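You operate a simulated robot arm through the tools that you are given. There is no shell and no other tool. Be economical: measure what you need, move in short steps, check, and stop when the job is done.

The job below is to be done with a simulated two-armed robot. You get a single attempt, and the scene is never put back.

JOB
On the top of the small bench, fold the grey cloth in half, so that its two short edges meet.
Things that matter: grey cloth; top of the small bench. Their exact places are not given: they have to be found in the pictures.

It is judged by the outcome, as a careful person would: the job done as asked, and still so three seconds after it is handed in. It fails if anything else is knocked over, pushed out of place, dropped, spilled or broken. Flat cloth is picked up by pressing the open fingertips on it (5 to 10 N) and closing them slowly along it; thin cloth reads only 2 to 8 mm in the jaws.

ROBOT AND FRAMES
Two 7-joint arms with two-finger parallel grippers on one trunk, on a base that drives. Base frame: it is fixed to the floor where the robot stands at the start and does not move with it; the origin is under the middle of the robot, x ahead of it, y to its left, z up. Lengths are in m, angles in degrees, forces in N, time in s.
The left shoulder is at the start at [0.07, 0.163, 1.07], the right one opposite. With the tool pointing down near the work surface each hand reaches from about 0.38 to 0.88 m from the robot's upright axis, wherever it stands, measured 20 degrees to its own side. Places, roughly: top of the small bench [0.7, 0.9, 0.8]. Payload 3.43 kg a hand.
Tool frame (each hand has its own): the origin (TCP) lies between the finger pads and is the grasp point; the fingertips stand 0.034 m ahead of it; z points along the fingers, y is the line along which they close. Largest opening 0.128 m; finger width 0.024, thickness 0.012; the body of the gripper, 0.048 by 0.13 m, starts 0.096 m behind the TCP.
Orientation is that of the tool frame in the base frame, as a unit quaternion [x, y, z, w]. With the fingers straight down and closing along the base's y, the tool's x points along the base's -x, its y along +y and its z along -z.

CONTROLS
- The arms move only by the tool move_arm. It takes "left_rows", "right_rows" or both (then of equal length, played together; a hand with none holds still); each is one flat list of numbers, 7 for each row, row after row: the shift along the tool's x, y, z in mm, then the turn, a rotation vector about the tool's x, y, z in degrees, then the opening in per cent of the stroke, from 0 (shut) to 100 (fully open). In form: [dx, dy, dz, wx, wy, wz, hand, dx, dy, dz, wx, wy, wz, hand, ...]. A call has 1 to 10 rows; each row shifts and turns the commanded pose from where the row before left it, along the tool's axes as they then stand. A row lasts 0.2 s, in which the tool goes at most 0.05 m and 8.6 degrees; a call with a longer step from one row to the next is refused whole, and so is a gripper value outside its range. A pose out of reach is approached as far as the arm can. The call stops where the force on the tool passes 40 N (or 10 N more than at its start, if that is more) or the arm is blocked; 0.2 s more then pass. The fingers move at their own pace (about 0.153 m/s each) and stop on an object; they squeeze with about 33 N. The grip force told is the motor's: it shows also when the fingers shut on nothing. Time passes only in rows, and 0.2 s behind the last, so rows that do not move let the fingers close. It gives the time, the measured TCP pose, the force on the tool (base axes), the opening and the grip force at its end, in the units of the frame above (readings bear some noise), with the torque about the TCP (base axes, N m) and any sound that the robot's microphone picked up.
- Cameras (640 x 400 px; columns grow to the right, rows downward): "scene" is now at [0.1459, 0.0149, 1.2799]; the picture's right is [0.11, -0.99, 0.00], its down [-0.71, -0.08, -0.70] and it looks along [0.70, 0.08, -0.71] (base axes); focal length 254 px, centre (320, 200). "left" rides on the left gripper at [0.076, 0.011, -0.16] in its tool frame; the picture's right is [-0.15, 0.99, 0.00], its down [-0.88, -0.13, -0.46] and it looks along [-0.45, -0.07, 0.89] (tool axes); focal length 234 px, centre (320, 200). "right" rides on the right gripper at [0.076, -0.011, -0.16] in its tool frame; the picture's right is [0.15, 0.99, 0.00], its down [-0.88, 0.13, -0.46] and it looks along [-0.45, 0.07, 0.89] (tool axes); focal length 234 px, centre (320, 200).
- snapshot(camera): a new picture of that camera. The clock stands still meanwhile.
- slide_trunk(by): slides the trunk up (or, below 0, down) by that many m; the arms and the scene camera ride with it, the base frame stays. It gives what a move gives, with no picture.
- drive_base(legs): drives the robot by 1 to 6 legs, each [ahead, left, turn to the left] in m, m and degrees, along the robot's own axes; the way and the turn of a leg run together, so that a leg with both is an arc; at most 1.5 m and 180 degrees a leg. The arms and the cameras ride along, it lands a little off, and it stops where it bumps. It gives what a move gives.
- aim_head(pan, tilt): turns the head with the scene camera to pan (to the left, within 86 degrees either way) and tilt (down, from -29 to 69), counted from straight ahead of the robot. It gives what a move gives.
- point_at(camera, pixels): for up to 12 pixels [column, row] of the newest picture of that camera ("zoom" is the newest enlarged one), the place [x, y, z] in the base frame of the surface seen there, good to about 0.002 m, but the place of the scene camera against the robot may be out by one fixed shift of up to 0.025 m in any direction. The clock stands still meanwhile.
- inspect(camera, box): a new picture of the part [left, top, right, bottom] of that camera's present view, enlarged. The clock stands still meanwhile.
- finish_job(): hands the job in; it is judged then, once.

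Keep the steps short. Do not move on a guess: measure, check each grasp and each placing, and mend mistakes. In all there are 80 turns and 78 pictures (those below and enlarged ones count). Leave the grippers open and the arms clear of the work at the hand-in unless told otherwise, and finish with a single line.

The tools are called after "Emit:" as a command line: name --argument value ..., lists and objects as JSON in quotes. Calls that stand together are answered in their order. move_arm: Moves the arms, as the interface text tells. Its arguments: {"type":"object","properties":{"left_rows":{"type":"array","items":{"type":"number"}},"right_rows":{"type":"array","items":{"type":"number"}}},"required":[]} The other tools are called the same way: slide_trunk (by) slides the trunk up or down; drive_base (legs) drives the base; aim_head (pan, tilt) turns the head that bears the scene camera; snapshot (camera) takes a picture; point_at (camera, pixels) gives the place of the surface under pixels of a picture; inspect (camera, box) takes an enlarged picture of a part of a camera's view; finish_job () hands the job in.

At the start:

```text
time: 0.0
left_tool_pos: [0.6283, 0.3563, 1.0208]
left_ee_rot: [-0.001, 1.0, 0.0, 0.0]
left_ft_force: [-0.6, -0.3, 0.5]
left_ft_torque: [-0.01, 0.01, 0.01]
left_grip_width: 0.1281
left_grip_force: 0.1
right_tool_pos: [0.6492, -0.2893, 0.9752]
right_ee_rot: [0.0, 1.0, 0.0, 0.001]
right_ft_force: [-0.1, 0.4, 0.7]
right_ft_torque: [0.0, 0.0, -0.03]
right_grip_width: 0.1278
right_grip_force: 0.0
trunk travel left (down, up): [-0.55, 0.39]
robot x, y, heading: [-0.0028, -0.0026, -0.1]
head pan, tilt: [6.2, 45.6]
```

scene: 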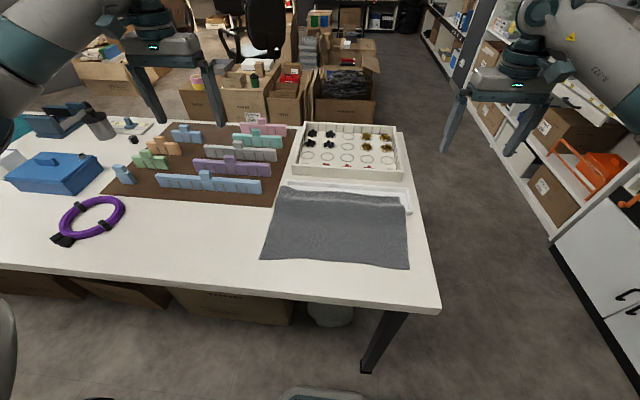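
right: 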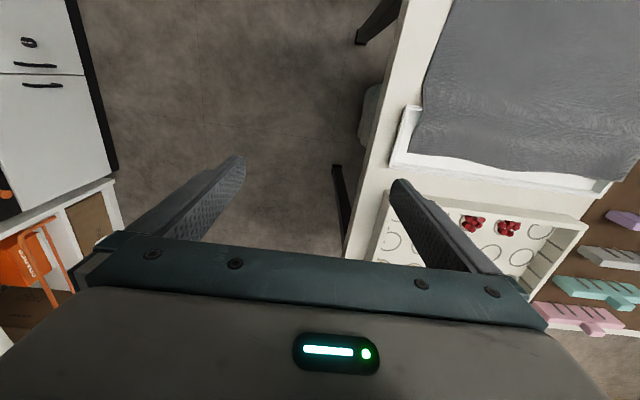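
left: 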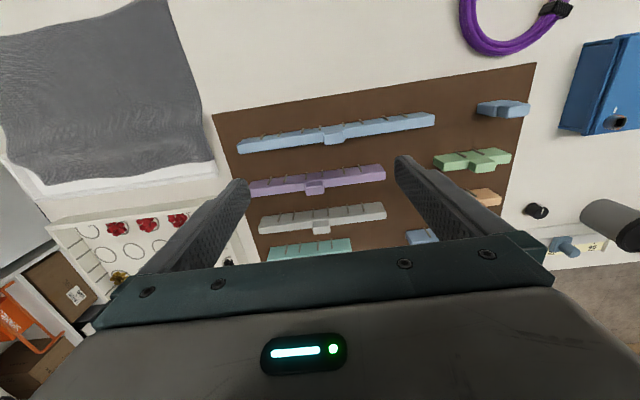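

I see a grey cloth on the bench ahead, near pixels (265–410, 190–270). I'll measure the corners and the bench edges first.

Emit:
point_at --camera "scene" --pixels '[[264, 258], [407, 267], [282, 192], [406, 211], [340, 230], [430, 290], [200, 250], [350, 190], [410, 205], [345, 205]]'

Emit:
inspect --camera "scene" --box '[230, 110, 450, 310]'

Emit:
aim_head --pan 60 --tilt 40

Emit:
snapshot --camera "scene"

```text
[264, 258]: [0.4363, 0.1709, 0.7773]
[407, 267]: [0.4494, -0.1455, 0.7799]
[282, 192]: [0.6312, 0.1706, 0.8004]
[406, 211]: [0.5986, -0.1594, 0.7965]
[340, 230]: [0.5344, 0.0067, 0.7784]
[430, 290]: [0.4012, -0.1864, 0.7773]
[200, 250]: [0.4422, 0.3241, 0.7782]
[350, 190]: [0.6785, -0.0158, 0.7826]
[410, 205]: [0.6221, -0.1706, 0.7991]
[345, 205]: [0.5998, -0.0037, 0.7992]
```

```text
2.00 times, centred on (340, 210) of scene
```

zoom: 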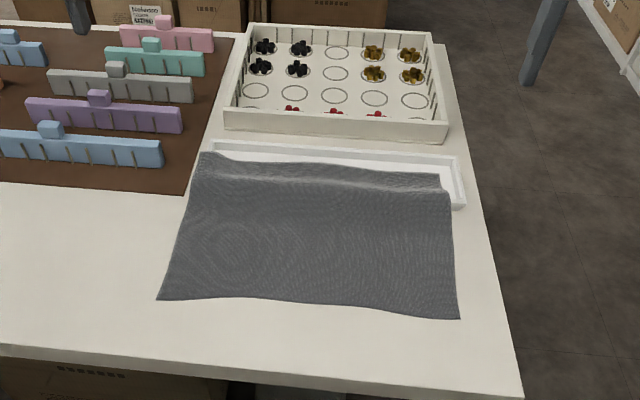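

```text
time: 1.2
left_tool_pos: [0.6278, 0.3565, 1.0199]
left_ee_rot: [-0.001, 1.0, 0.0, 0.0]
left_ft_force: [0.4, -0.1, 0.0]
left_ft_torque: [0.0, 0.02, 0.0]
left_grip_width: 0.1278
left_grip_force: 0.0
right_tool_pos: [0.6482, -0.2892, 0.973]
right_ee_rot: [0.0, 1.0, 0.0, 0.0]
right_ft_force: [0.5, 0.2, -0.4]
right_ft_torque: [0.0, 0.02, -0.01]
right_grip_width: 0.1277
right_grip_force: 0.1
trunk travel left (down, up): [-0.55, 0.39]
robot x, y, heading: [-0.0012, 0.0025, -0.0]
head pan, tilt: [60.0, 40.0]
```

```text
73 pictures are left
```

scene: 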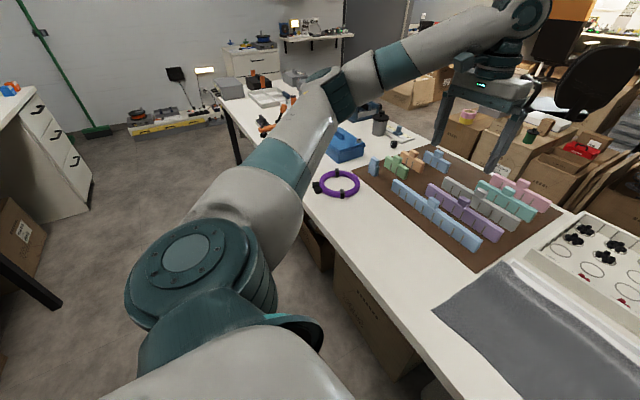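

The cloth is about 0.32 m along y and 0.2 m along x. Its far edge lies over the rim of a white tray. I'll check the free space at the bench's right end and look along the bench.

Emit:
aim_head --pan -50 --tilt 45

Emit:
snapshot --camera "scene"

Emit:
point_at --camera "scene" --pixels '[[320, 100], [320, 200], [320, 300], [200, 200], [450, 200], [450, 300], [500, 150], [400, 80], [150, 300], [580, 300]]'

```text
time: 3.1
left_tool_pos: [0.6279, 0.3568, 1.0203]
left_ee_rot: [-0.001, 1.0, 0.0, -0.001]
left_ft_force: [-1.2, 1.4, -0.7]
left_ft_torque: [0.02, 0.02, 0.03]
left_grip_width: 0.1278
left_grip_force: 0.1
right_tool_pos: [0.6497, -0.2898, 0.9752]
right_ee_rot: [0.0, 1.0, 0.0, 0.0]
right_ft_force: [0.0, 0.4, 0.2]
right_ft_torque: [-0.01, -0.02, 0.01]
right_grip_width: 0.1276
right_grip_force: 0.1
trunk travel left (down, up): [-0.55, 0.39]
robot x, y, heading: [-0.0002, -0.0006, -0.1]
head pan, tilt: [-50.0, 45.0]
```

```text
72 pictures are left
```

scene: 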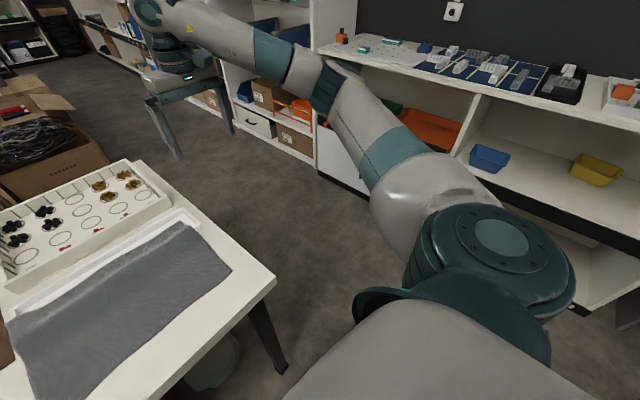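

```text
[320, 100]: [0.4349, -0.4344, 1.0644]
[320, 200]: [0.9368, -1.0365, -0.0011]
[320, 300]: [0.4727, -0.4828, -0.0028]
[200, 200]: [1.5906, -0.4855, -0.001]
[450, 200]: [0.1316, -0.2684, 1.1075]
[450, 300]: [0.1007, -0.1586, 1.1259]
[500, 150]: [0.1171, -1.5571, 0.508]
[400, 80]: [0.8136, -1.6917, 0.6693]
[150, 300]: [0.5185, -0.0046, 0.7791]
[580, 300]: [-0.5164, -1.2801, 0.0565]
```

There is room at the bench's right end: the floor is free to about y = -1.3. I'll drive right and turn to face the short edge, so each hand gets one corner.

Emit:
drive_base --legs '[[0, -0.75, 0], [0, 0, 90]]'

Emit:
aim_head --pan -30 --tilt 45

Emit:
snapshot --camera "scene"

```text
time: 10.9
left_tool_pos: [-0.3452, -0.1143, 1.0215]
left_ee_rot: [-0.702, 0.712, 0.0, -0.001]
left_ft_force: [0.3, -1.1, 0.5]
left_ft_torque: [0.01, -0.02, -0.01]
left_grip_width: 0.128
left_grip_force: 0.1
right_tool_pos: [0.3008, -0.1035, 0.9738]
right_ee_rot: [-0.701, 0.714, -0.001, -0.001]
right_ft_force: [0.4, -0.8, 1.1]
right_ft_torque: [0.03, 0.0, 0.0]
right_grip_width: 0.128
right_grip_force: 0.1
trunk travel left (down, up): [-0.55, 0.39]
robot x, y, heading: [-0.0001, -0.7515, 89.1]
head pan, tilt: [-50.0, 45.0]
```

```text
time: 11.8
left_tool_pos: [-0.3451, -0.1128, 1.021]
left_ee_rot: [-0.702, 0.713, 0.0, 0.001]
left_ft_force: [0.4, -0.6, 0.2]
left_ft_torque: [0.0, -0.02, -0.01]
left_grip_width: 0.128
left_grip_force: 0.0
right_tool_pos: [0.3012, -0.1034, 0.9747]
right_ee_rot: [-0.701, 0.713, 0.0, 0.001]
right_ft_force: [-0.4, 0.5, 0.2]
right_ft_torque: [0.02, -0.02, 0.02]
right_grip_width: 0.1279
right_grip_force: 0.0
trunk travel left (down, up): [-0.55, 0.39]
robot x, y, heading: [-0.003, -0.7495, 88.9]
head pan, tilt: [-30.0, 45.0]
```

```text
71 pictures are left
```

scene: 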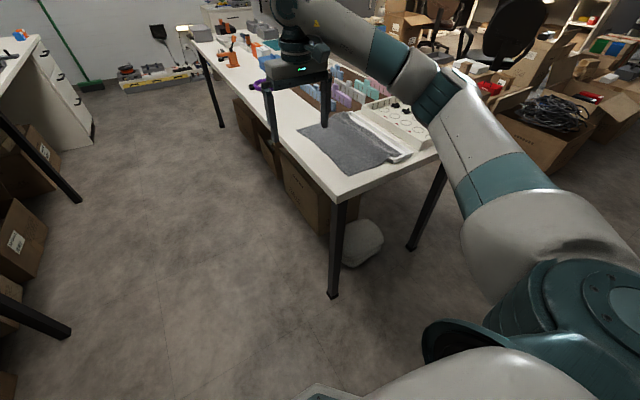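

The way is clear. Next I strafe right by 0.53 m to line up with the cloth, then look.

Emit:
drive_base --legs '[[0, -0.53, 1]]'

Emit:
aim_head --pan 0 --tilt 50

Emit:
snapshot --camera "scene"

Emit:
snapshot --camera "right"

Emit:
snapshot --camera "left"

```text
time: 14.8
left_tool_pos: [0.17, -0.1253, 1.0204]
left_ee_rot: [0.709, -0.705, 0.0, 0.0]
left_ft_force: [-0.3, -0.3, 0.8]
left_ft_torque: [-0.01, 0.02, 0.01]
left_grip_width: 0.1281
left_grip_force: 0.1
right_tool_pos: [0.8159, -0.1018, 0.9734]
right_ee_rot: [0.709, -0.706, 0.0, 0.001]
right_ft_force: [-0.3, 0.5, -0.5]
right_ft_torque: [-0.01, -0.01, -0.03]
right_grip_width: 0.1277
right_grip_force: 0.1
trunk travel left (down, up): [-0.55, 0.39]
robot x, y, heading: [0.5276, -0.7541, 90.2]
head pan, tilt: [-30.0, 45.0]
```

```text
time: 15.8
left_tool_pos: [0.1683, -0.1251, 1.022]
left_ee_rot: [0.709, -0.705, 0.001, -0.001]
left_ft_force: [-0.1, -0.9, -0.5]
left_ft_torque: [0.01, 0.02, -0.01]
left_grip_width: 0.1281
left_grip_force: 0.1
right_tool_pos: [0.8141, -0.1004, 0.974]
right_ee_rot: [0.708, -0.706, 0.0, 0.001]
right_ft_force: [-1.0, 0.4, 0.8]
right_ft_torque: [-0.01, 0.0, 0.01]
right_grip_width: 0.1281
right_grip_force: 0.1
trunk travel left (down, up): [-0.55, 0.39]
robot x, y, heading: [0.5275, -0.7515, 90.0]
head pan, tilt: [0.0, 50.0]
```

```text
70 pictures are left
```

scene: 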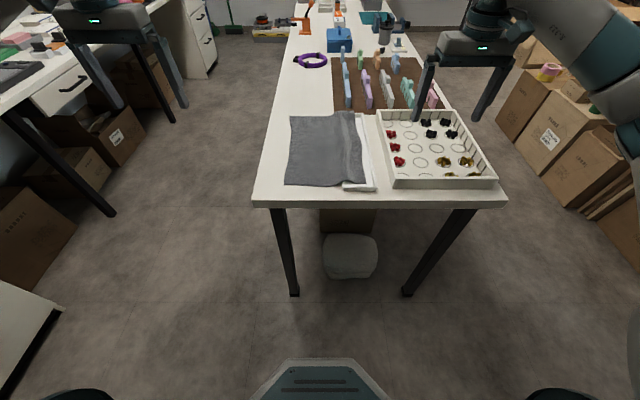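

```text
69 pictures are left
```

right: 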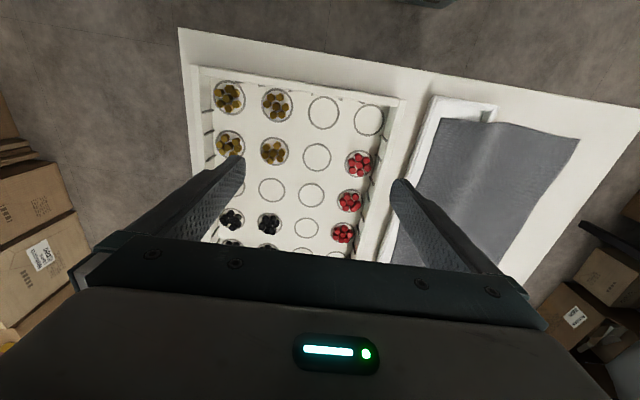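

```text
68 pictures are left
```

left: 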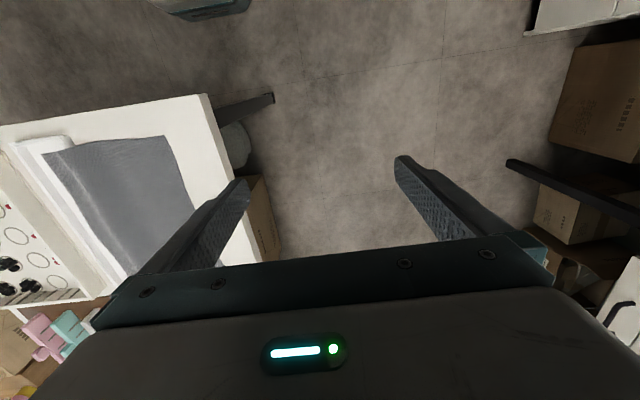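

Good position. I'll enlarge the cloth in both the right camera and the scene view.

Emit:
inspect --camera "right" --box '[370, 80, 640, 290]'

Emit:
inspect --camera "scene" --box '[250, 90, 410, 210]'

Emit:
point_at --camera "right" --pixels '[[440, 122], [497, 126], [576, 140], [550, 180], [520, 250], [480, 180], [395, 262], [636, 110], [432, 75], [460, 122]]'

Emit:
point_at --camera "scene" --pixels '[[287, 182], [362, 184], [290, 117], [354, 113], [325, 150], [345, 150], [355, 150], [362, 150], [372, 150], [257, 200]]'

```text
1.90 times, centred on (505, 185) of right
```

zoom: 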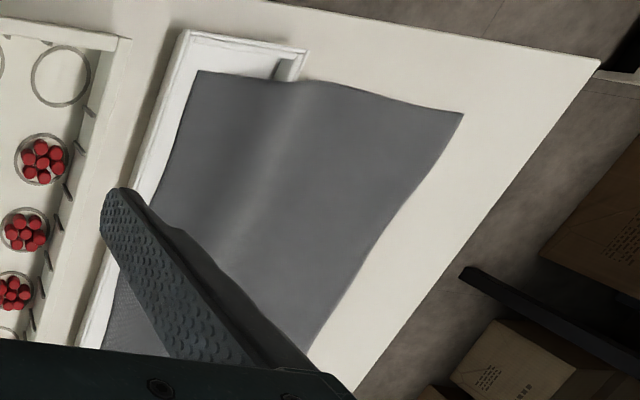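

```text
3.33 times, centred on (330, 150) of scene
```

zoom: 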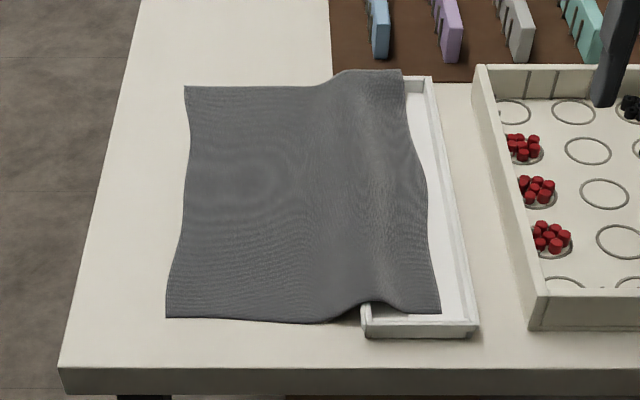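

```text
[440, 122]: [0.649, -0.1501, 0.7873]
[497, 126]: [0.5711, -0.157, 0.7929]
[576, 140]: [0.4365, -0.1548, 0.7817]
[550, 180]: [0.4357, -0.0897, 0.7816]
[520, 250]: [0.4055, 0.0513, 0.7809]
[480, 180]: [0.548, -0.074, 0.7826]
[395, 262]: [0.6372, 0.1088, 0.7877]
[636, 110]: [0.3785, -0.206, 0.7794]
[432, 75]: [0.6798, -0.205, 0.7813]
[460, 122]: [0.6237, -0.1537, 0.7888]
```

```text
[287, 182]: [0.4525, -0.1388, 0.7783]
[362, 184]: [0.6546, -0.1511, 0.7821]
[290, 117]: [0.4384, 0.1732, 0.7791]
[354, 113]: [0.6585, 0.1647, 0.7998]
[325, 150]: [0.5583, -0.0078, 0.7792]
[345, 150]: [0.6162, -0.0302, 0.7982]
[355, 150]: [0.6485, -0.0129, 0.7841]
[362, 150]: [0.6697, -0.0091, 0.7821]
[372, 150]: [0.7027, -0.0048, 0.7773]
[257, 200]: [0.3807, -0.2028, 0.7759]
```

Hand-camera readings: the short edge's corners are near [0.437, -0.155] and [0.649, -0.150]. The tray's near rim, at about x 0.57, lies under the cloth. I'll bring both hands to hover above the two corners, partly closed and closing along x.

Emit:
move_arm --left_rows '[1.4, -42.9, 20, 0, 0, 0, 25, 1.4, -42.9, 20, 0, 0, 0, 25, 1.4, -42.9, 20, 0, 0, 0, 25, 1.4, -42.9, 20, 0, 0, 0, 25, 1.4, -42.9, 20, 0, 0, 0, 25, 1.4, -42.9, 20, 0, 0, 0, 25, 1.4, -42.9, 20, 0, 0, 0, 25]' --right_rows '[5, 26.7, 13.4, 0, 0, 0, 25, 5, 26.7, 13.4, 0, 0, 0, 25, 5, 26.7, 13.4, 0, 0, 0, 25, 5, 26.7, 13.4, 0, 0, 0, 25, 5, 26.7, 13.4, 0, 0, 0, 25, 5, 26.7, 13.4, 0, 0, 0, 25, 5, 26.7, 13.4, 0, 0, 0, 25]'

Emit:
snapshot --camera "scene"

Emit:
snapshot --camera "right"

Emit:
snapshot --camera "left"

```text
time: 17.4
left_tool_pos: [0.4678, -0.1322, 0.8801]
left_ee_rot: [0.709, -0.705, 0.0, 0.0]
left_ft_force: [0.3, 0.4, -0.2]
left_ft_torque: [0.03, 0.01, -0.01]
left_grip_width: 0.0319
left_grip_force: 0.0
right_tool_pos: [0.6288, -0.1372, 0.8795]
right_ee_rot: [0.708, -0.706, 0.0, 0.0]
right_ft_force: [-0.1, 0.4, -0.1]
right_ft_torque: [0.0, -0.02, 0.0]
right_grip_width: 0.0317
right_grip_force: 0.0
trunk travel left (down, up): [-0.55, 0.39]
robot x, y, heading: [0.5286, -0.7528, 90.0]
head pan, tilt: [0.0, 50.0]
```

```text
65 pictures are left
```

scene: 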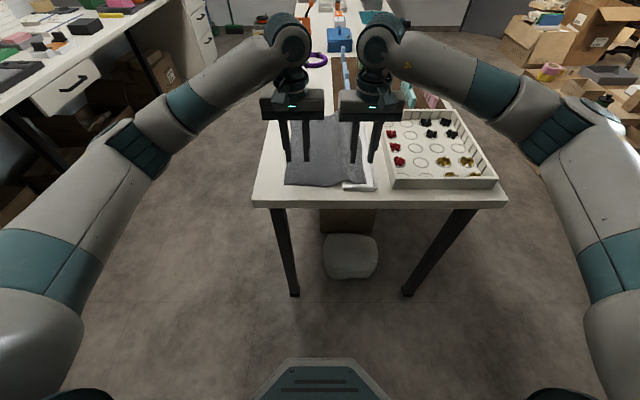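

```text
64 pictures are left
```

right: 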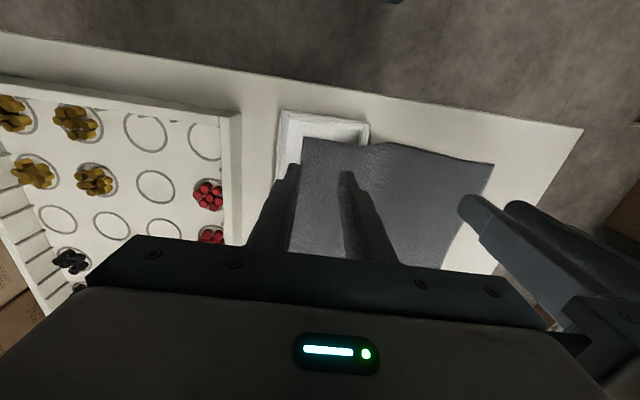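

```text
63 pictures are left
```

left: 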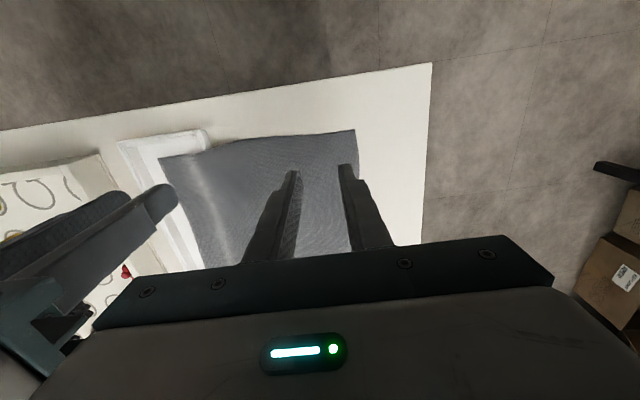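

The hands hover well. I'll measure the corners and tray rim more precisely from the hand cameras.

Emit:
point_at --camera "right" --pixels '[[304, 141], [320, 145], [340, 148], [360, 148], [375, 147], [400, 150], [487, 164], [285, 114], [369, 126], [330, 128], [361, 135], [235, 120]]'

Emit:
point_at --camera "left" --pixels '[[353, 134], [330, 138], [300, 142], [240, 146], [210, 150], [165, 160], [355, 160], [320, 170], [205, 135], [205, 200]]'

```text
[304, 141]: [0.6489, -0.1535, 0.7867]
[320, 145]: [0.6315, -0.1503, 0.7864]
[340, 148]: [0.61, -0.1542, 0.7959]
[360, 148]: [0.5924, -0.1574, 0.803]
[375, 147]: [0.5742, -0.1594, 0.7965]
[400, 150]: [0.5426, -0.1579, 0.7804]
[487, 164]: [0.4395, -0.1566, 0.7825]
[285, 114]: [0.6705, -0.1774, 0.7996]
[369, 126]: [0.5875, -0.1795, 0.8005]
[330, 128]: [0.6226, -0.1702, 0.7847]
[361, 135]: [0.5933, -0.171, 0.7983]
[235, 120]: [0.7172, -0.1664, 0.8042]
```

```text
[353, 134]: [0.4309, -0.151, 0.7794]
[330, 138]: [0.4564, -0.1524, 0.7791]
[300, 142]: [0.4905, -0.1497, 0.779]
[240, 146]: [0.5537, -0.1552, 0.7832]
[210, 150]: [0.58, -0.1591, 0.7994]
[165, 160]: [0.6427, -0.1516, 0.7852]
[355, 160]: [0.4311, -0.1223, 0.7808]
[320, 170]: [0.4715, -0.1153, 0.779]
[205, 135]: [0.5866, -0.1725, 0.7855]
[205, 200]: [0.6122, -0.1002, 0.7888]
```

The cloth is at z 0.779 by the near corner and 0.786 inside the tray by the far corner. I'll lower both hands to about 4 mm above it.

Emit:
move_arm --left_rows '[0, 0, 30, 0, 0, 0, 25, 3, 1, 25, 0, 0, 0, 25, 0, 0, 8, 0, 0, 0, 25]' --right_rows '[0, -1, 27, 0, 0, 0, 20, 0, 0, 22, 0, 0, 0, 20, 0, 0, 6, 0, 0, 0, 20]'

Emit:
move_arm --left_rows '[0, 0, 2, 0, 0, 0, 25, 0, 0, 2, 0, 0, 0, 25]' --right_rows '[0, 0, 2, 0, 0, 0, 20, 0, 0, 2, 0, 0, 0, 20]'

```text
time: 18.2
left_tool_pos: [0.4682, -0.1367, 0.8172]
left_ee_rot: [0.709, -0.705, 0.0, 0.001]
left_ft_force: [0.1, 0.1, 0.0]
left_ft_torque: [-0.02, 0.02, -0.01]
left_grip_width: 0.0319
left_grip_force: 0.1
right_tool_pos: [0.6299, -0.138, 0.825]
right_ee_rot: [0.708, -0.706, 0.0, 0.0]
right_ft_force: [0.2, 0.7, 0.1]
right_ft_torque: [0.0, 0.02, 0.0]
right_grip_width: 0.0256
right_grip_force: 0.1
trunk travel left (down, up): [-0.55, 0.39]
robot x, y, heading: [0.5279, -0.7502, 90.4]
head pan, tilt: [0.0, 50.0]
```

```text
time: 18.8
left_tool_pos: [0.4688, -0.1361, 0.815]
left_ee_rot: [0.709, -0.705, 0.0, -0.002]
left_ft_force: [-0.4, 2.2, 13.8]
left_ft_torque: [0.0, 0.0, -0.03]
left_grip_width: 0.0322
left_grip_force: 0.0
right_tool_pos: [0.6297, -0.1367, 0.8212]
right_ee_rot: [0.708, -0.706, 0.0, -0.001]
right_ft_force: [0.0, 0.8, 1.1]
right_ft_torque: [0.01, -0.01, -0.01]
right_grip_width: 0.0254
right_grip_force: 0.1
trunk travel left (down, up): [-0.55, 0.39]
robot x, y, heading: [0.5308, -0.7485, 90.3]
head pan, tilt: [0.0, 50.0]
```

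The left hand presses with 13.8 N and the right barely touches. I'll ease the left off and press the right a bit.

Emit:
move_arm --left_rows '[0, 0, -0.8, 0, 0, 0, 25, 0, 0, 0, 0, 0, 0, 25]' --right_rows '[0, 0, 1, 0, 0, 0, 20, 0, 0, 0.6, 0, 0, 0, 20]'

```text
time: 19.4
left_tool_pos: [0.4696, -0.1372, 0.8151]
left_ee_rot: [0.709, -0.705, -0.001, -0.001]
left_ft_force: [0.3, 2.7, 11.4]
left_ft_torque: [0.03, 0.0, 0.01]
left_grip_width: 0.0322
left_grip_force: 0.0
right_tool_pos: [0.6289, -0.1367, 0.8211]
right_ee_rot: [0.708, -0.706, 0.0, 0.0]
right_ft_force: [0.5, 0.4, 1.8]
right_ft_torque: [0.01, 0.01, -0.03]
right_grip_width: 0.0254
right_grip_force: 0.0
trunk travel left (down, up): [-0.55, 0.39]
robot x, y, heading: [0.5309, -0.7523, 90.4]
head pan, tilt: [0.0, 50.0]
```

Emit:
move_arm --left_rows '[0, 0, -0.7, 0, 0, 0, 25, 0, 0, 0, 0, 0, 0, 25]' --right_rows '[0, 0, 1, 0, 0, 0, 20, 0, 0, 0.5, 0, 0, 0, 20]'

```text
time: 20.0
left_tool_pos: [0.4684, -0.1374, 0.816]
left_ee_rot: [0.708, -0.706, 0.0, 0.0]
left_ft_force: [0.4, 0.1, 2.2]
left_ft_torque: [0.01, -0.04, 0.01]
left_grip_width: 0.0319
left_grip_force: 0.0
right_tool_pos: [0.6301, -0.1369, 0.8211]
right_ee_rot: [0.709, -0.705, -0.002, 0.0]
right_ft_force: [1.2, 0.2, 16.9]
right_ft_torque: [-0.04, -0.02, 0.02]
right_grip_width: 0.0254
right_grip_force: 0.0
trunk travel left (down, up): [-0.55, 0.39]
robot x, y, heading: [0.5278, -0.7519, 90.1]
head pan, tilt: [0.0, 50.0]
```

Emit:
move_arm --left_rows '[0, 0, 0.4, 0, 0, 0, 25, 0, 0, 0, 0, 0, 0, 25]' --right_rows '[0, 0, -0.7, 0, 0, 0, 20, 0, 0, 0, 0, 0, 0, 20]'

```text
time: 20.6
left_tool_pos: [0.469, -0.1362, 0.8168]
left_ee_rot: [0.708, -0.706, 0.0, 0.0]
left_ft_force: [-0.3, -0.4, 2.4]
left_ft_torque: [-0.06, 0.0, -0.03]
left_grip_width: 0.0318
left_grip_force: 0.2
right_tool_pos: [0.6301, -0.136, 0.8205]
right_ee_rot: [0.709, -0.706, -0.001, 0.0]
right_ft_force: [1.8, 2.6, 17.0]
right_ft_torque: [0.09, 0.0, -0.03]
right_grip_width: 0.0251
right_grip_force: 0.0
trunk travel left (down, up): [-0.55, 0.39]
robot x, y, heading: [0.525, -0.7515, 90.4]
head pan, tilt: [0.0, 50.0]
```

Emit:
move_arm --left_rows '[0, 0, 0.4, 0, 0, 0, 25, 0, 0, 0, 0, 0, 0, 25]' --right_rows '[0, 0, -0.8, 0, 0, 0, 20, 0, 0, 0, 0, 0, 0, 20]'

```text
time: 21.2
left_tool_pos: [0.469, -0.1366, 0.8166]
left_ee_rot: [0.708, -0.706, -0.001, -0.001]
left_ft_force: [0.7, -1.8, 7.1]
left_ft_torque: [-0.05, -0.03, -0.03]
left_grip_width: 0.0318
left_grip_force: 0.0
right_tool_pos: [0.6302, -0.1376, 0.821]
right_ee_rot: [0.708, -0.706, -0.001, 0.0]
right_ft_force: [1.0, 3.8, 11.8]
right_ft_torque: [0.08, 0.01, -0.04]
right_grip_width: 0.0253
right_grip_force: 0.0
trunk travel left (down, up): [-0.55, 0.39]
robot x, y, heading: [0.5244, -0.7523, 90.5]
head pan, tilt: [0.0, 50.0]
```

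Left is at 7 N. Right is at 12 N, so I ease it 0.3 mm in the first row. Then I close both slowly along the cloth.

Emit:
move_arm --left_rows '[0, 0, 0, 0, 0, 0, 22, 0, 0, 0, 0, 0, 0, 19, 0, 0, 0, 0, 0, 0, 16, 0, 0, 0, 0, 0, 0, 13, 0, 0, 0, 0, 0, 0, 10, 0, 0, 0, 0, 0, 0, 7, 0, 0, 0, 0, 0, 0, 4, 0, 0, 0, 0, 0, 0, 0, 0, 0, 0, 0, 0, 0, 0]' --right_rows '[0, 0, -0.3, 0, 0, 0, 18, 0, 0, 0, 0, 0, 0, 16, 0, 0, 0, 0, 0, 0, 14, 0, 0, 0, 0, 0, 0, 12, 0, 0, 0, 0, 0, 0, 9, 0, 0, 0, 0, 0, 0, 6, 0, 0, 0, 0, 0, 0, 3, 0, 0, 0, 0, 0, 0, 0, 0, 0, 0, 0, 0, 0, 0]'

Emit:
snapshot --camera "right"

Emit:
snapshot --camera "left"

```text
time: 23.2
left_tool_pos: [0.4681, -0.1375, 0.8149]
left_ee_rot: [0.708, -0.706, 0.0, 0.0]
left_ft_force: [0.1, 0.7, 13.6]
left_ft_torque: [-0.02, -0.04, -0.05]
left_grip_width: 0.0
left_grip_force: 33.1
right_tool_pos: [0.6294, -0.138, 0.8215]
right_ee_rot: [0.708, -0.706, -0.001, 0.0]
right_ft_force: [-0.8, -1.0, 2.8]
right_ft_torque: [-0.01, 0.01, -0.03]
right_grip_width: 0.0
right_grip_force: 32.8
trunk travel left (down, up): [-0.55, 0.39]
robot x, y, heading: [0.5305, -0.7512, 89.9]
head pan, tilt: [0.0, 50.0]
```

```text
62 pictures are left
```

right: 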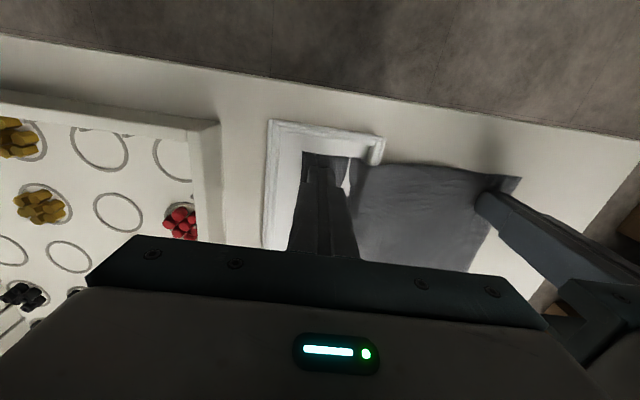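

```text
61 pictures are left
```

left: 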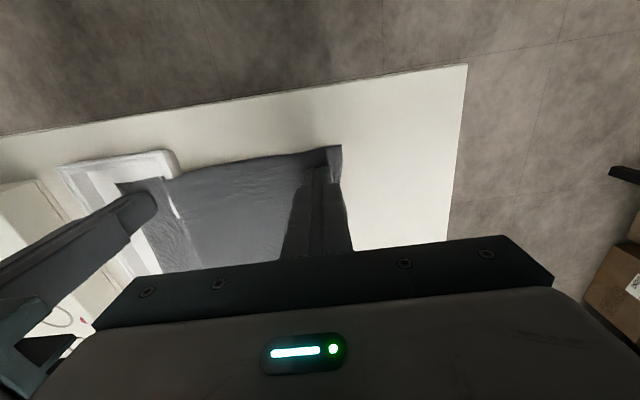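

Both jaws read 0 mm, so probably neither has any cloth. I'll look closer.

Emit:
inspect --camera "left" --box '[90, 120, 380, 270]'

Emit:
inspect --camera "right" --box '[250, 110, 540, 270]'

```text
2.21 times, centred on (235, 195) of left
```

zoom: 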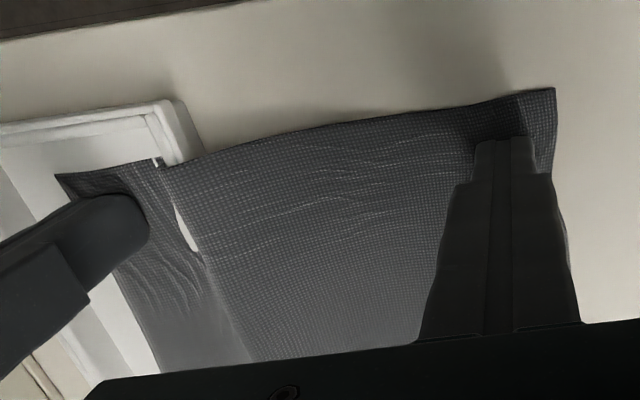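

```text
2.21 times, centred on (395, 190) of right
```

zoom: 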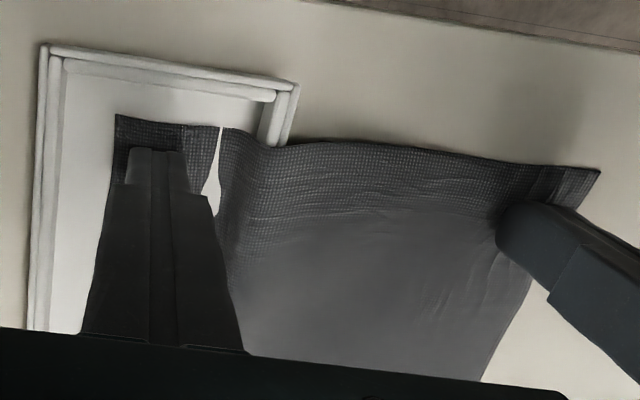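

It can't be told from here. I'll raise both hands 15 mm, closed, to see whether anything comes along.

Emit:
move_arm --left_rows '[0, 0, -8, 0, 0, 0, 0, 0, 0, -8, 0, 0, 0, 0]' --right_rows '[0, 0, -8, 0, 0, 0, 0, 0, 0, -8, 0, 0, 0, 0]'

Emit:
inspect --camera "left" --box '[90, 120, 380, 270]'

Emit:
inspect --camera "right" --box '[250, 110, 540, 270]'

```text
time: 23.8
left_tool_pos: [0.4683, -0.1366, 0.829]
left_ee_rot: [0.709, -0.705, 0.001, 0.001]
left_ft_force: [0.0, -0.1, -0.7]
left_ft_torque: [0.01, 0.01, 0.0]
left_grip_width: 0.0
left_grip_force: 33.1
right_tool_pos: [0.6291, -0.1386, 0.8368]
right_ee_rot: [0.709, -0.706, 0.0, 0.0]
right_ft_force: [-0.1, 0.2, -0.6]
right_ft_torque: [0.02, 0.01, -0.04]
right_grip_width: 0.0
right_grip_force: 33.0
trunk travel left (down, up): [-0.55, 0.39]
robot x, y, heading: [0.5257, -0.7519, 90.2]
head pan, tilt: [0.0, 50.0]
```

```text
2.21 times, centred on (235, 195) of left
```

zoom: 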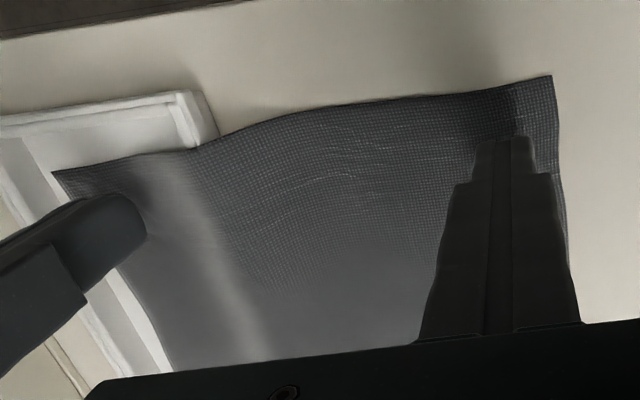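

```text
2.21 times, centred on (395, 190) of right
```

zoom: 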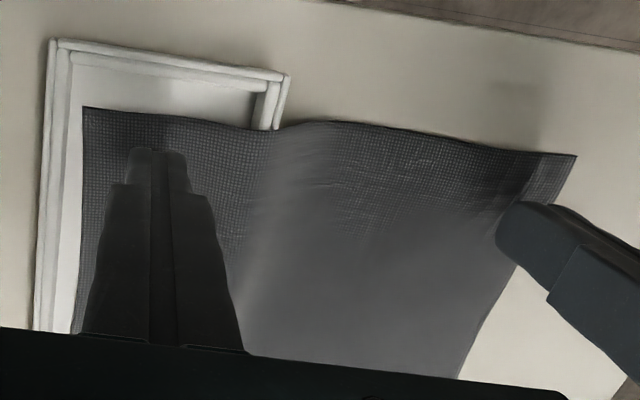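

Nothing was gripped: the fingers only slid over the cloth, which sprang back. I'll raise the right hand and retry the left with a wider opening (50 %), so more cloth buckles between the fingers.

Emit:
move_arm --left_rows '[0, -9, -4, 0, 0, 0, 50, 0, -8, 0, 0, 0, 0, 50, 0, 0, 10, 0, 0, 0, 50, 0, 0, 8, 0, 0, 0, 50, 0, 0, 2, 0, 0, 0, 50, 0, 0, 0, 0, 0, 0, 50]' --right_rows '[0, -10, -20, 0, 0, 0, 20, 0, -10, -20, 0, 0, 0, 20, 0, -10, -10, 0, 0, 0, 20, 0, 0, 0, 0, 0, 0, 20, 0, 0, 0, 0, 0, 0, 20, 0, 0, 0, 0, 0, 0, 20]'

```text
time: 25.2
left_tool_pos: [0.4849, -0.1363, 0.8157]
left_ee_rot: [0.709, -0.705, 0.0, -0.001]
left_ft_force: [-0.8, 1.5, 8.9]
left_ft_torque: [-0.01, 0.02, -0.01]
left_grip_width: 0.064
left_grip_force: 0.0
right_tool_pos: [0.6608, -0.1381, 0.8864]
right_ee_rot: [0.709, -0.705, 0.0, 0.0]
right_ft_force: [0.3, -0.2, -0.2]
right_ft_torque: [0.01, -0.03, 0.04]
right_grip_width: 0.0257
right_grip_force: 0.1
trunk travel left (down, up): [-0.55, 0.39]
robot x, y, heading: [0.5293, -0.7466, 90.0]
head pan, tilt: [0.0, 50.0]
```

8.9 N is good. I close halfway first, then look.

Emit:
move_arm --left_rows '[0, 0, 0, 0, 0, 0, 46, 0, 0, 0, 0, 0, 0, 42, 0, 0, 0, 0, 0, 0, 38, 0, 0, 0, 0, 0, 0, 34, 0, 0, 0, 0, 0, 0, 30, 0, 0, 0, 0, 0, 0, 26, 0, 0, 0, 0, 0, 0, 22, 0, 0, 0, 0, 0, 0, 18]'

Emit:
inspect --camera "left" --box '[150, 100, 440, 270]'

```text
time: 27.0
left_tool_pos: [0.4861, -0.1377, 0.8162]
left_ee_rot: [0.709, -0.706, -0.001, 0.0]
left_ft_force: [0.4, 0.8, 16.2]
left_ft_torque: [-0.08, -0.01, -0.01]
left_grip_width: 0.0212
left_grip_force: 0.1
right_tool_pos: [0.6608, -0.138, 0.8853]
right_ee_rot: [0.708, -0.706, -0.001, -0.001]
right_ft_force: [1.0, 0.0, -0.3]
right_ft_torque: [0.06, -0.01, 0.02]
right_grip_width: 0.0254
right_grip_force: 0.1
trunk travel left (down, up): [-0.55, 0.39]
robot x, y, heading: [0.524, -0.7518, 90.3]
head pan, tilt: [0.0, 50.0]
```

```text
2.21 times, centred on (295, 185) of left
```

zoom: 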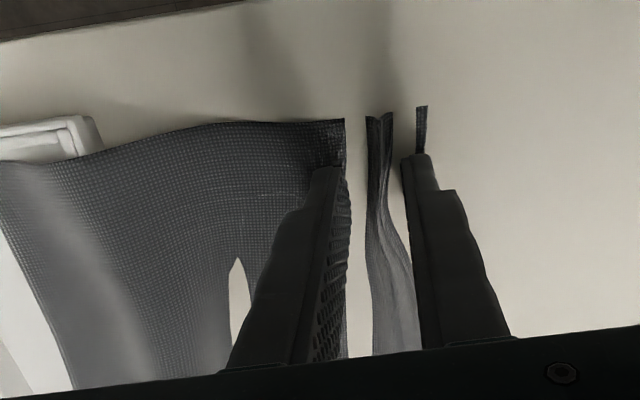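

A ridge stands between the fingers, at zoom (380, 150). I'll close slowly to the end, easing the force slightly.

Emit:
move_arm --left_rows '[0, 0, -0.3, 0, 0, 0, 15, 0, 0, -0.2, 0, 0, 0, 12, 0, 0, 0, 0, 0, 0, 9, 0, 0, 0, 0, 0, 0, 6, 0, 0, 0, 0, 0, 0, 3, 0, 0, 0, 0, 0, 0, 0, 0, 0, 0, 0, 0, 0, 0]'

Emit:
inspect --camera "left" --box '[150, 100, 440, 270]'

```text
time: 28.6
left_tool_pos: [0.4841, -0.1363, 0.8156]
left_ee_rot: [0.709, -0.706, 0.0, -0.001]
left_ft_force: [-1.0, -1.1, 11.3]
left_ft_torque: [-0.06, 0.02, 0.01]
left_grip_width: 0.0024
left_grip_force: 33.2
right_tool_pos: [0.6605, -0.1375, 0.8857]
right_ee_rot: [0.709, -0.706, 0.0, -0.001]
right_ft_force: [0.5, 0.2, -0.3]
right_ft_torque: [-0.01, 0.04, 0.0]
right_grip_width: 0.0256
right_grip_force: 0.0
trunk travel left (down, up): [-0.55, 0.39]
robot x, y, heading: [0.5303, -0.7512, 90.1]
head pan, tilt: [0.0, 50.0]
```

```text
2.21 times, centred on (295, 185) of left
```

zoom: 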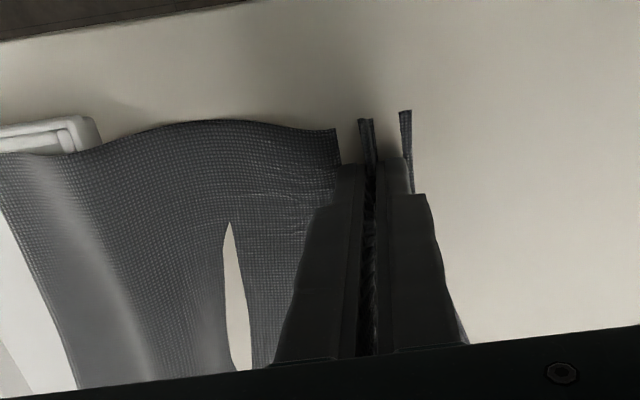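

The jaws read 2.4 mm, so the left hand has gripped the cloth. The far part sits in the tray and is awkward to pinch there. I'll lift the left hand a little and draw the cloth slowly toward -x, off the tray rim. Then the right hand can pinch it flat on the bench.

Emit:
move_arm --left_rows '[0, 0, -8, 0, 0, 0, 0, 0, 0, -10, 0, 0, 0, 0, 0, 10, -2, 0, 0, 0, 0, 0, 10, 0, 0, 0, 0, 0, 0, 10, 0, 0, 0, 0, 0, 0, 10, 0, 0, 0, 0, 0, 0, 10, 0, 0, 0, 0, 0]'

Emit:
snapshot --camera "scene"

Emit:
snapshot --camera "right"

```text
time: 30.2
left_tool_pos: [0.4347, -0.1358, 0.8345]
left_ee_rot: [0.709, -0.705, 0.001, -0.001]
left_ft_force: [-0.2, 0.7, 0.4]
left_ft_torque: [-0.02, -0.02, -0.01]
left_grip_width: 0.0023
left_grip_force: 32.8
right_tool_pos: [0.6594, -0.1365, 0.885]
right_ee_rot: [0.708, -0.706, 0.0, 0.0]
right_ft_force: [0.6, 0.6, -0.1]
right_ft_torque: [0.02, -0.02, -0.03]
right_grip_width: 0.0256
right_grip_force: 0.2
trunk travel left (down, up): [-0.55, 0.39]
robot x, y, heading: [0.5298, -0.7481, 90.2]
head pan, tilt: [0.0, 50.0]
```

```text
54 pictures are left
```

scene: 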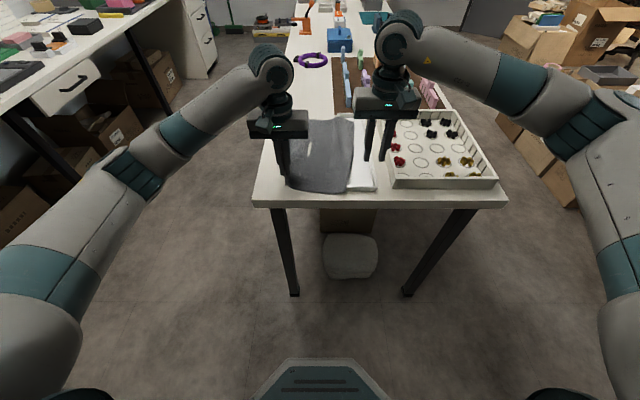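

```text
53 pictures are left
```

right: 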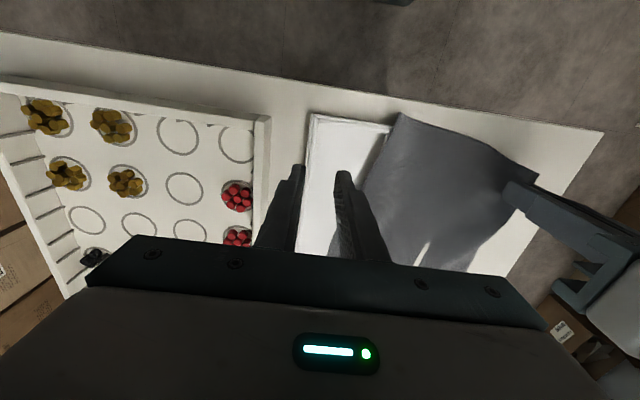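

The cloth slid well and the tray hasn't moved. I'll pull another 40 mm toward -x, then measure.

Emit:
move_arm --left_rows '[0, 10, 0, 0, 0, 0, 0, 0, 10, 0, 0, 0, 0, 0, 0, 10, 0, 0, 0, 0, 0, 0, 10, 0, 0, 0, 0, 0, 0, 0, 0, 0, 0, 0, 0]'

Emit:
inspect --camera "right" --box '[290, 80, 610, 280]'

Emit:
point_at --camera "zoom" --pixels '[[270, 75], [300, 90], [340, 100], [400, 120], [450, 150], [200, 180], [300, 200], [190, 90], [250, 130], [350, 250]]'

```text
time: 31.4
left_tool_pos: [0.3957, -0.1371, 0.8351]
left_ee_rot: [0.709, -0.705, 0.0, 0.0]
left_ft_force: [0.0, 0.2, 0.2]
left_ft_torque: [0.0, 0.01, -0.01]
left_grip_width: 0.0025
left_grip_force: 33.0
right_tool_pos: [0.6604, -0.1361, 0.8854]
right_ee_rot: [0.708, -0.706, 0.0, 0.001]
right_ft_force: [-0.6, 0.4, 0.0]
right_ft_torque: [-0.01, 0.0, 0.0]
right_grip_width: 0.0253
right_grip_force: 0.1
trunk travel left (down, up): [-0.55, 0.39]
robot x, y, heading: [0.5274, -0.75, 90.1]
head pan, tilt: [0.0, 50.0]
```

```text
2.00 times, centred on (450, 180) of right
```

zoom: 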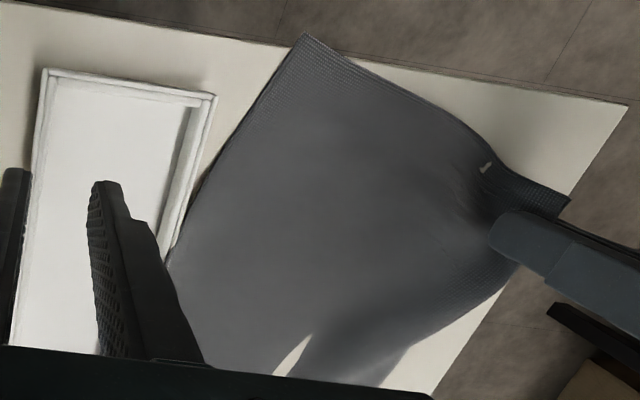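

```text
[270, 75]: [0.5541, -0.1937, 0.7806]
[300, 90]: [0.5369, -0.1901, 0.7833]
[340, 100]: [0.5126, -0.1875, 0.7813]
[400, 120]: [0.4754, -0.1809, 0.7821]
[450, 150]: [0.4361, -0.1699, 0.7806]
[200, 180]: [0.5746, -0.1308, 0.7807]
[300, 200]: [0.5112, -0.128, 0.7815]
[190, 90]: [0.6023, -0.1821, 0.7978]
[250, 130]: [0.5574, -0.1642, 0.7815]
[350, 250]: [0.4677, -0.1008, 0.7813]
```

The cloth's right part is off the tray now, with its far corner near [0.545, -0.22], just past the bench end. The right hand needs clearance from the left gripper, so I'll shift the left one 45 mm toward +y first. The right hand goes above its pinch spot, about [0.51, -0.18].

Emit:
move_arm --left_rows '[-15, 3, 0, 0, 0, 0, 0, -15, 3, 0, 0, 0, 0, 0, -15, 3, 0, 0, 0, 0, 0, 0, 0, 0, 0, 0, 0, 0]'

Emit:
inspect --camera "right" --box '[290, 80, 610, 280]'

Emit:
point_at --camera "zoom" --pixels '[[270, 75], [300, 60], [330, 60], [360, 80], [400, 120], [200, 180], [300, 200], [250, 130]]'

```text
time: 32.4
left_tool_pos: [0.3866, -0.0908, 0.8341]
left_ee_rot: [0.709, -0.706, 0.0, -0.001]
left_ft_force: [-0.2, 0.4, 0.3]
left_ft_torque: [0.01, -0.02, 0.02]
left_grip_width: 0.003
left_grip_force: 33.3
right_tool_pos: [0.6588, -0.1375, 0.8848]
right_ee_rot: [0.709, -0.706, 0.0, 0.0]
right_ft_force: [0.6, 0.3, 0.1]
right_ft_torque: [-0.01, 0.0, 0.01]
right_grip_width: 0.0256
right_grip_force: 0.0
trunk travel left (down, up): [-0.55, 0.39]
robot x, y, heading: [0.5252, -0.7503, 90.2]
head pan, tilt: [0.0, 50.0]
```

```text
2.00 times, centred on (450, 180) of right
```

zoom: 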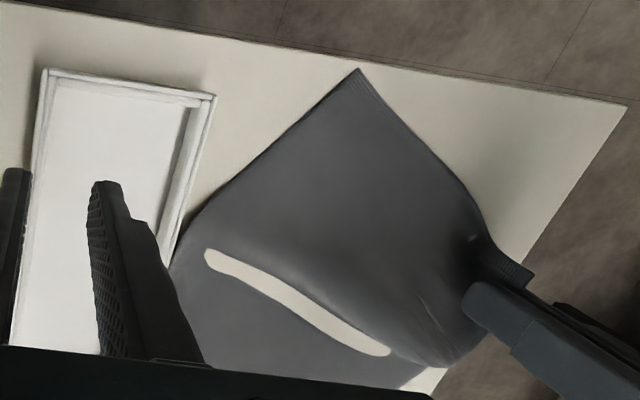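

```text
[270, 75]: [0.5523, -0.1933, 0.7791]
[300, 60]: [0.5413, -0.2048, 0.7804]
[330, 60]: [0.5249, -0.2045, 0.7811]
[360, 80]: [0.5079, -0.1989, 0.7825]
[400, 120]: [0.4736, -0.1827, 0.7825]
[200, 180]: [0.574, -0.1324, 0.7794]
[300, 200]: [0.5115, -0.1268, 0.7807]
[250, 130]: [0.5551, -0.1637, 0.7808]
```

The cloth turned about 38°, and its corner is now at [0.508, -0.20], on the bench. I'll bring the right hand above [0.498, -0.160] turned 10°, which keeps it clear of the left gripper, and look.

Emit:
move_arm --right_rows '[5, 40, 0, 0, 0, 0, 40, 6, 40, 0, 0, 0, 0, 40, 6, 40, 0, 0, 0, 0, 40, 5.5, 41, 0, 0, 0, 0, 40, 0, 0, 10, 0, 0, 5, 40, 0, 0, 10, 0, 0, 5, 40]'

Emit:
snapshot --camera "right"

Emit:
inspect --camera "scene" --box '[220, 40, 460, 210]'

```text
time: 33.8
left_tool_pos: [0.3866, -0.0919, 0.8346]
left_ee_rot: [0.709, -0.705, 0.0, 0.0]
left_ft_force: [0.7, 0.0, -0.3]
left_ft_torque: [0.01, -0.04, 0.0]
left_grip_width: 0.0025
left_grip_force: 33.0
right_tool_pos: [0.4982, -0.1602, 0.8656]
right_ee_rot: [-0.644, 0.765, 0.0, 0.001]
right_ft_force: [0.0, 0.3, -0.5]
right_ft_torque: [-0.02, -0.02, 0.0]
right_grip_width: 0.0511
right_grip_force: 0.1
trunk travel left (down, up): [-0.55, 0.39]
robot x, y, heading: [0.5285, -0.7508, 90.0]
head pan, tilt: [0.0, 50.0]
```

```text
50 pictures are left
```

right: 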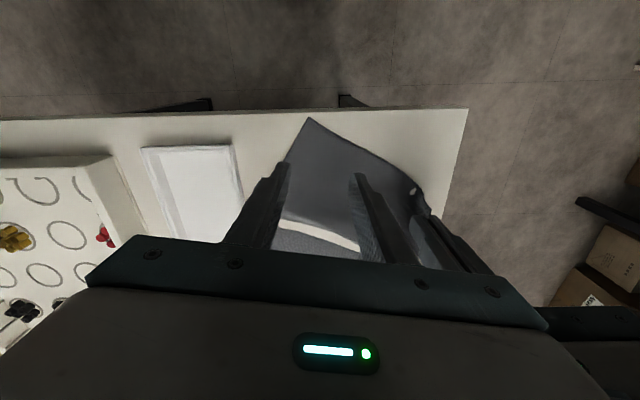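

```text
2.35 times, centred on (340, 125) of scene
```

zoom: 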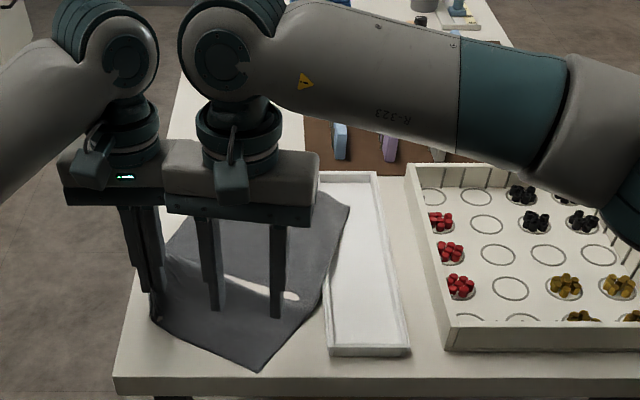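

The placement looks right and clear of the left hand. I lower the right hand to touch.

Emit:
move_arm --right_rows '[0, 0, 25, 0, 0, 0, 40, 0, 0, 18, 0, 0, 0, 40, 0, 0, 5, 0, 0, 0, 40, 0, 0, 2, 0, 0, 0, 40, 0, 0, 0, 0, 0, 0, 40]'

```text
time: 35.0
left_tool_pos: [0.3853, -0.092, 0.8355]
left_ee_rot: [0.709, -0.706, 0.0, 0.0]
left_ft_force: [0.4, -0.5, -0.1]
left_ft_torque: [0.0, 0.01, -0.01]
left_grip_width: 0.0026
left_grip_force: 32.7
right_tool_pos: [0.4984, -0.1592, 0.8172]
right_ee_rot: [-0.645, 0.765, 0.0, 0.0]
right_ft_force: [-0.3, -0.1, 0.5]
right_ft_torque: [-0.02, 0.0, -0.03]
right_grip_width: 0.0514
right_grip_force: 0.0
trunk travel left (down, up): [-0.55, 0.39]
robot x, y, heading: [0.5282, -0.7515, 90.2]
head pan, tilt: [0.0, 50.0]
```

Emit:
move_arm --right_rows '[0, 0, 1, 0, 0, 0, 40, 0, 0, 1, 0, 0, 0, 40, 0, 0, 0, 0, 0, 0, 40]'

```text
time: 35.8
left_tool_pos: [0.3863, -0.0922, 0.8359]
left_ee_rot: [0.709, -0.705, 0.0, -0.001]
left_ft_force: [0.0, 0.6, -0.5]
left_ft_torque: [0.0, -0.02, -0.03]
left_grip_width: 0.0027
left_grip_force: 32.9
right_tool_pos: [0.4983, -0.1593, 0.8154]
right_ee_rot: [-0.645, 0.765, 0.001, -0.001]
right_ft_force: [0.2, 2.2, 12.5]
right_ft_torque: [0.04, -0.09, 0.03]
right_grip_width: 0.0516
right_grip_force: 0.0
trunk travel left (down, up): [-0.55, 0.39]
robot x, y, heading: [0.5281, -0.7525, 90.5]
head pan, tilt: [0.0, 50.0]
```

It reads 12.5 N, so I ease it 0.3 mm and close slowly.

Emit:
move_arm --right_rows '[0, 0, -0.4, 0, 0, 0, 37, 0, 0, 0, 0, 0, 0, 33, 0, 0, -0.1, 0, 0, 0, 29, 0, 0, 0, 0, 0, 0, 25, 0, 0, -0.1, 0, 0, 0, 21, 0, 0, 0, 0, 0, 0, 17, 0, 0, 0, 0, 0, 0, 13, 0, 0, 0, 0, 0, 0, 9, 0, 0, 0, 0, 0, 0, 4, 0, 0, 0, 0, 0, 0, 0]'

Emit:
move_arm --right_rows '[0, 0, 0, 0, 0, 0, 0, 0, 0, 0, 0, 0, 0, 0]'

Emit:
inspect --camera "right" --box '[220, 90, 480, 260]'

```text
time: 38.0
left_tool_pos: [0.3876, -0.093, 0.8348]
left_ee_rot: [0.708, -0.706, 0.001, -0.001]
left_ft_force: [17.7, -9.8, -3.0]
left_ft_torque: [-0.31, -0.63, -0.19]
left_grip_width: 0.0026
left_grip_force: 32.7
right_tool_pos: [0.4977, -0.161, 0.8156]
right_ee_rot: [-0.645, 0.764, 0.002, 0.0]
right_ft_force: [-18.7, 8.4, 11.6]
right_ft_torque: [0.36, 0.69, 0.37]
right_grip_width: 0.0027
right_grip_force: 33.1
trunk travel left (down, up): [-0.55, 0.39]
robot x, y, heading: [0.5266, -0.7513, 90.2]
head pan, tilt: [0.0, 50.0]
```

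```text
time: 38.6
left_tool_pos: [0.3875, -0.0922, 0.8351]
left_ee_rot: [0.708, -0.706, 0.001, -0.001]
left_ft_force: [21.4, -10.8, -3.8]
left_ft_torque: [-0.42, -0.76, -0.19]
left_grip_width: 0.003
left_grip_force: 32.9
right_tool_pos: [0.498, -0.16, 0.8157]
right_ee_rot: [-0.644, 0.765, 0.003, 0.0]
right_ft_force: [-23.0, 11.1, 12.1]
right_ft_torque: [0.48, 0.9, 0.45]
right_grip_width: 0.0029
right_grip_force: 32.7
trunk travel left (down, up): [-0.55, 0.39]
robot x, y, heading: [0.5267, -0.7542, 90.3]
head pan, tilt: [0.0, 50.0]
```

```text
2.35 times, centred on (350, 175) of right
```

zoom: 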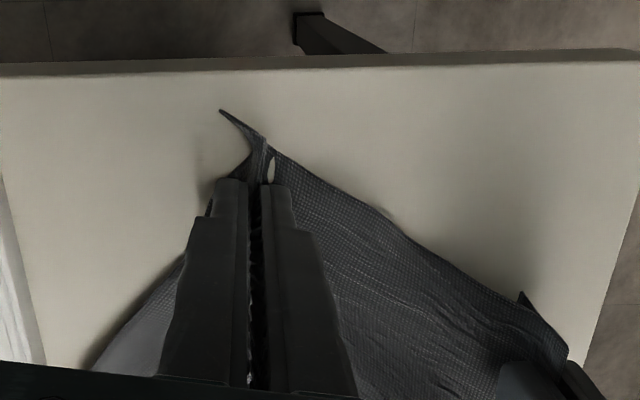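

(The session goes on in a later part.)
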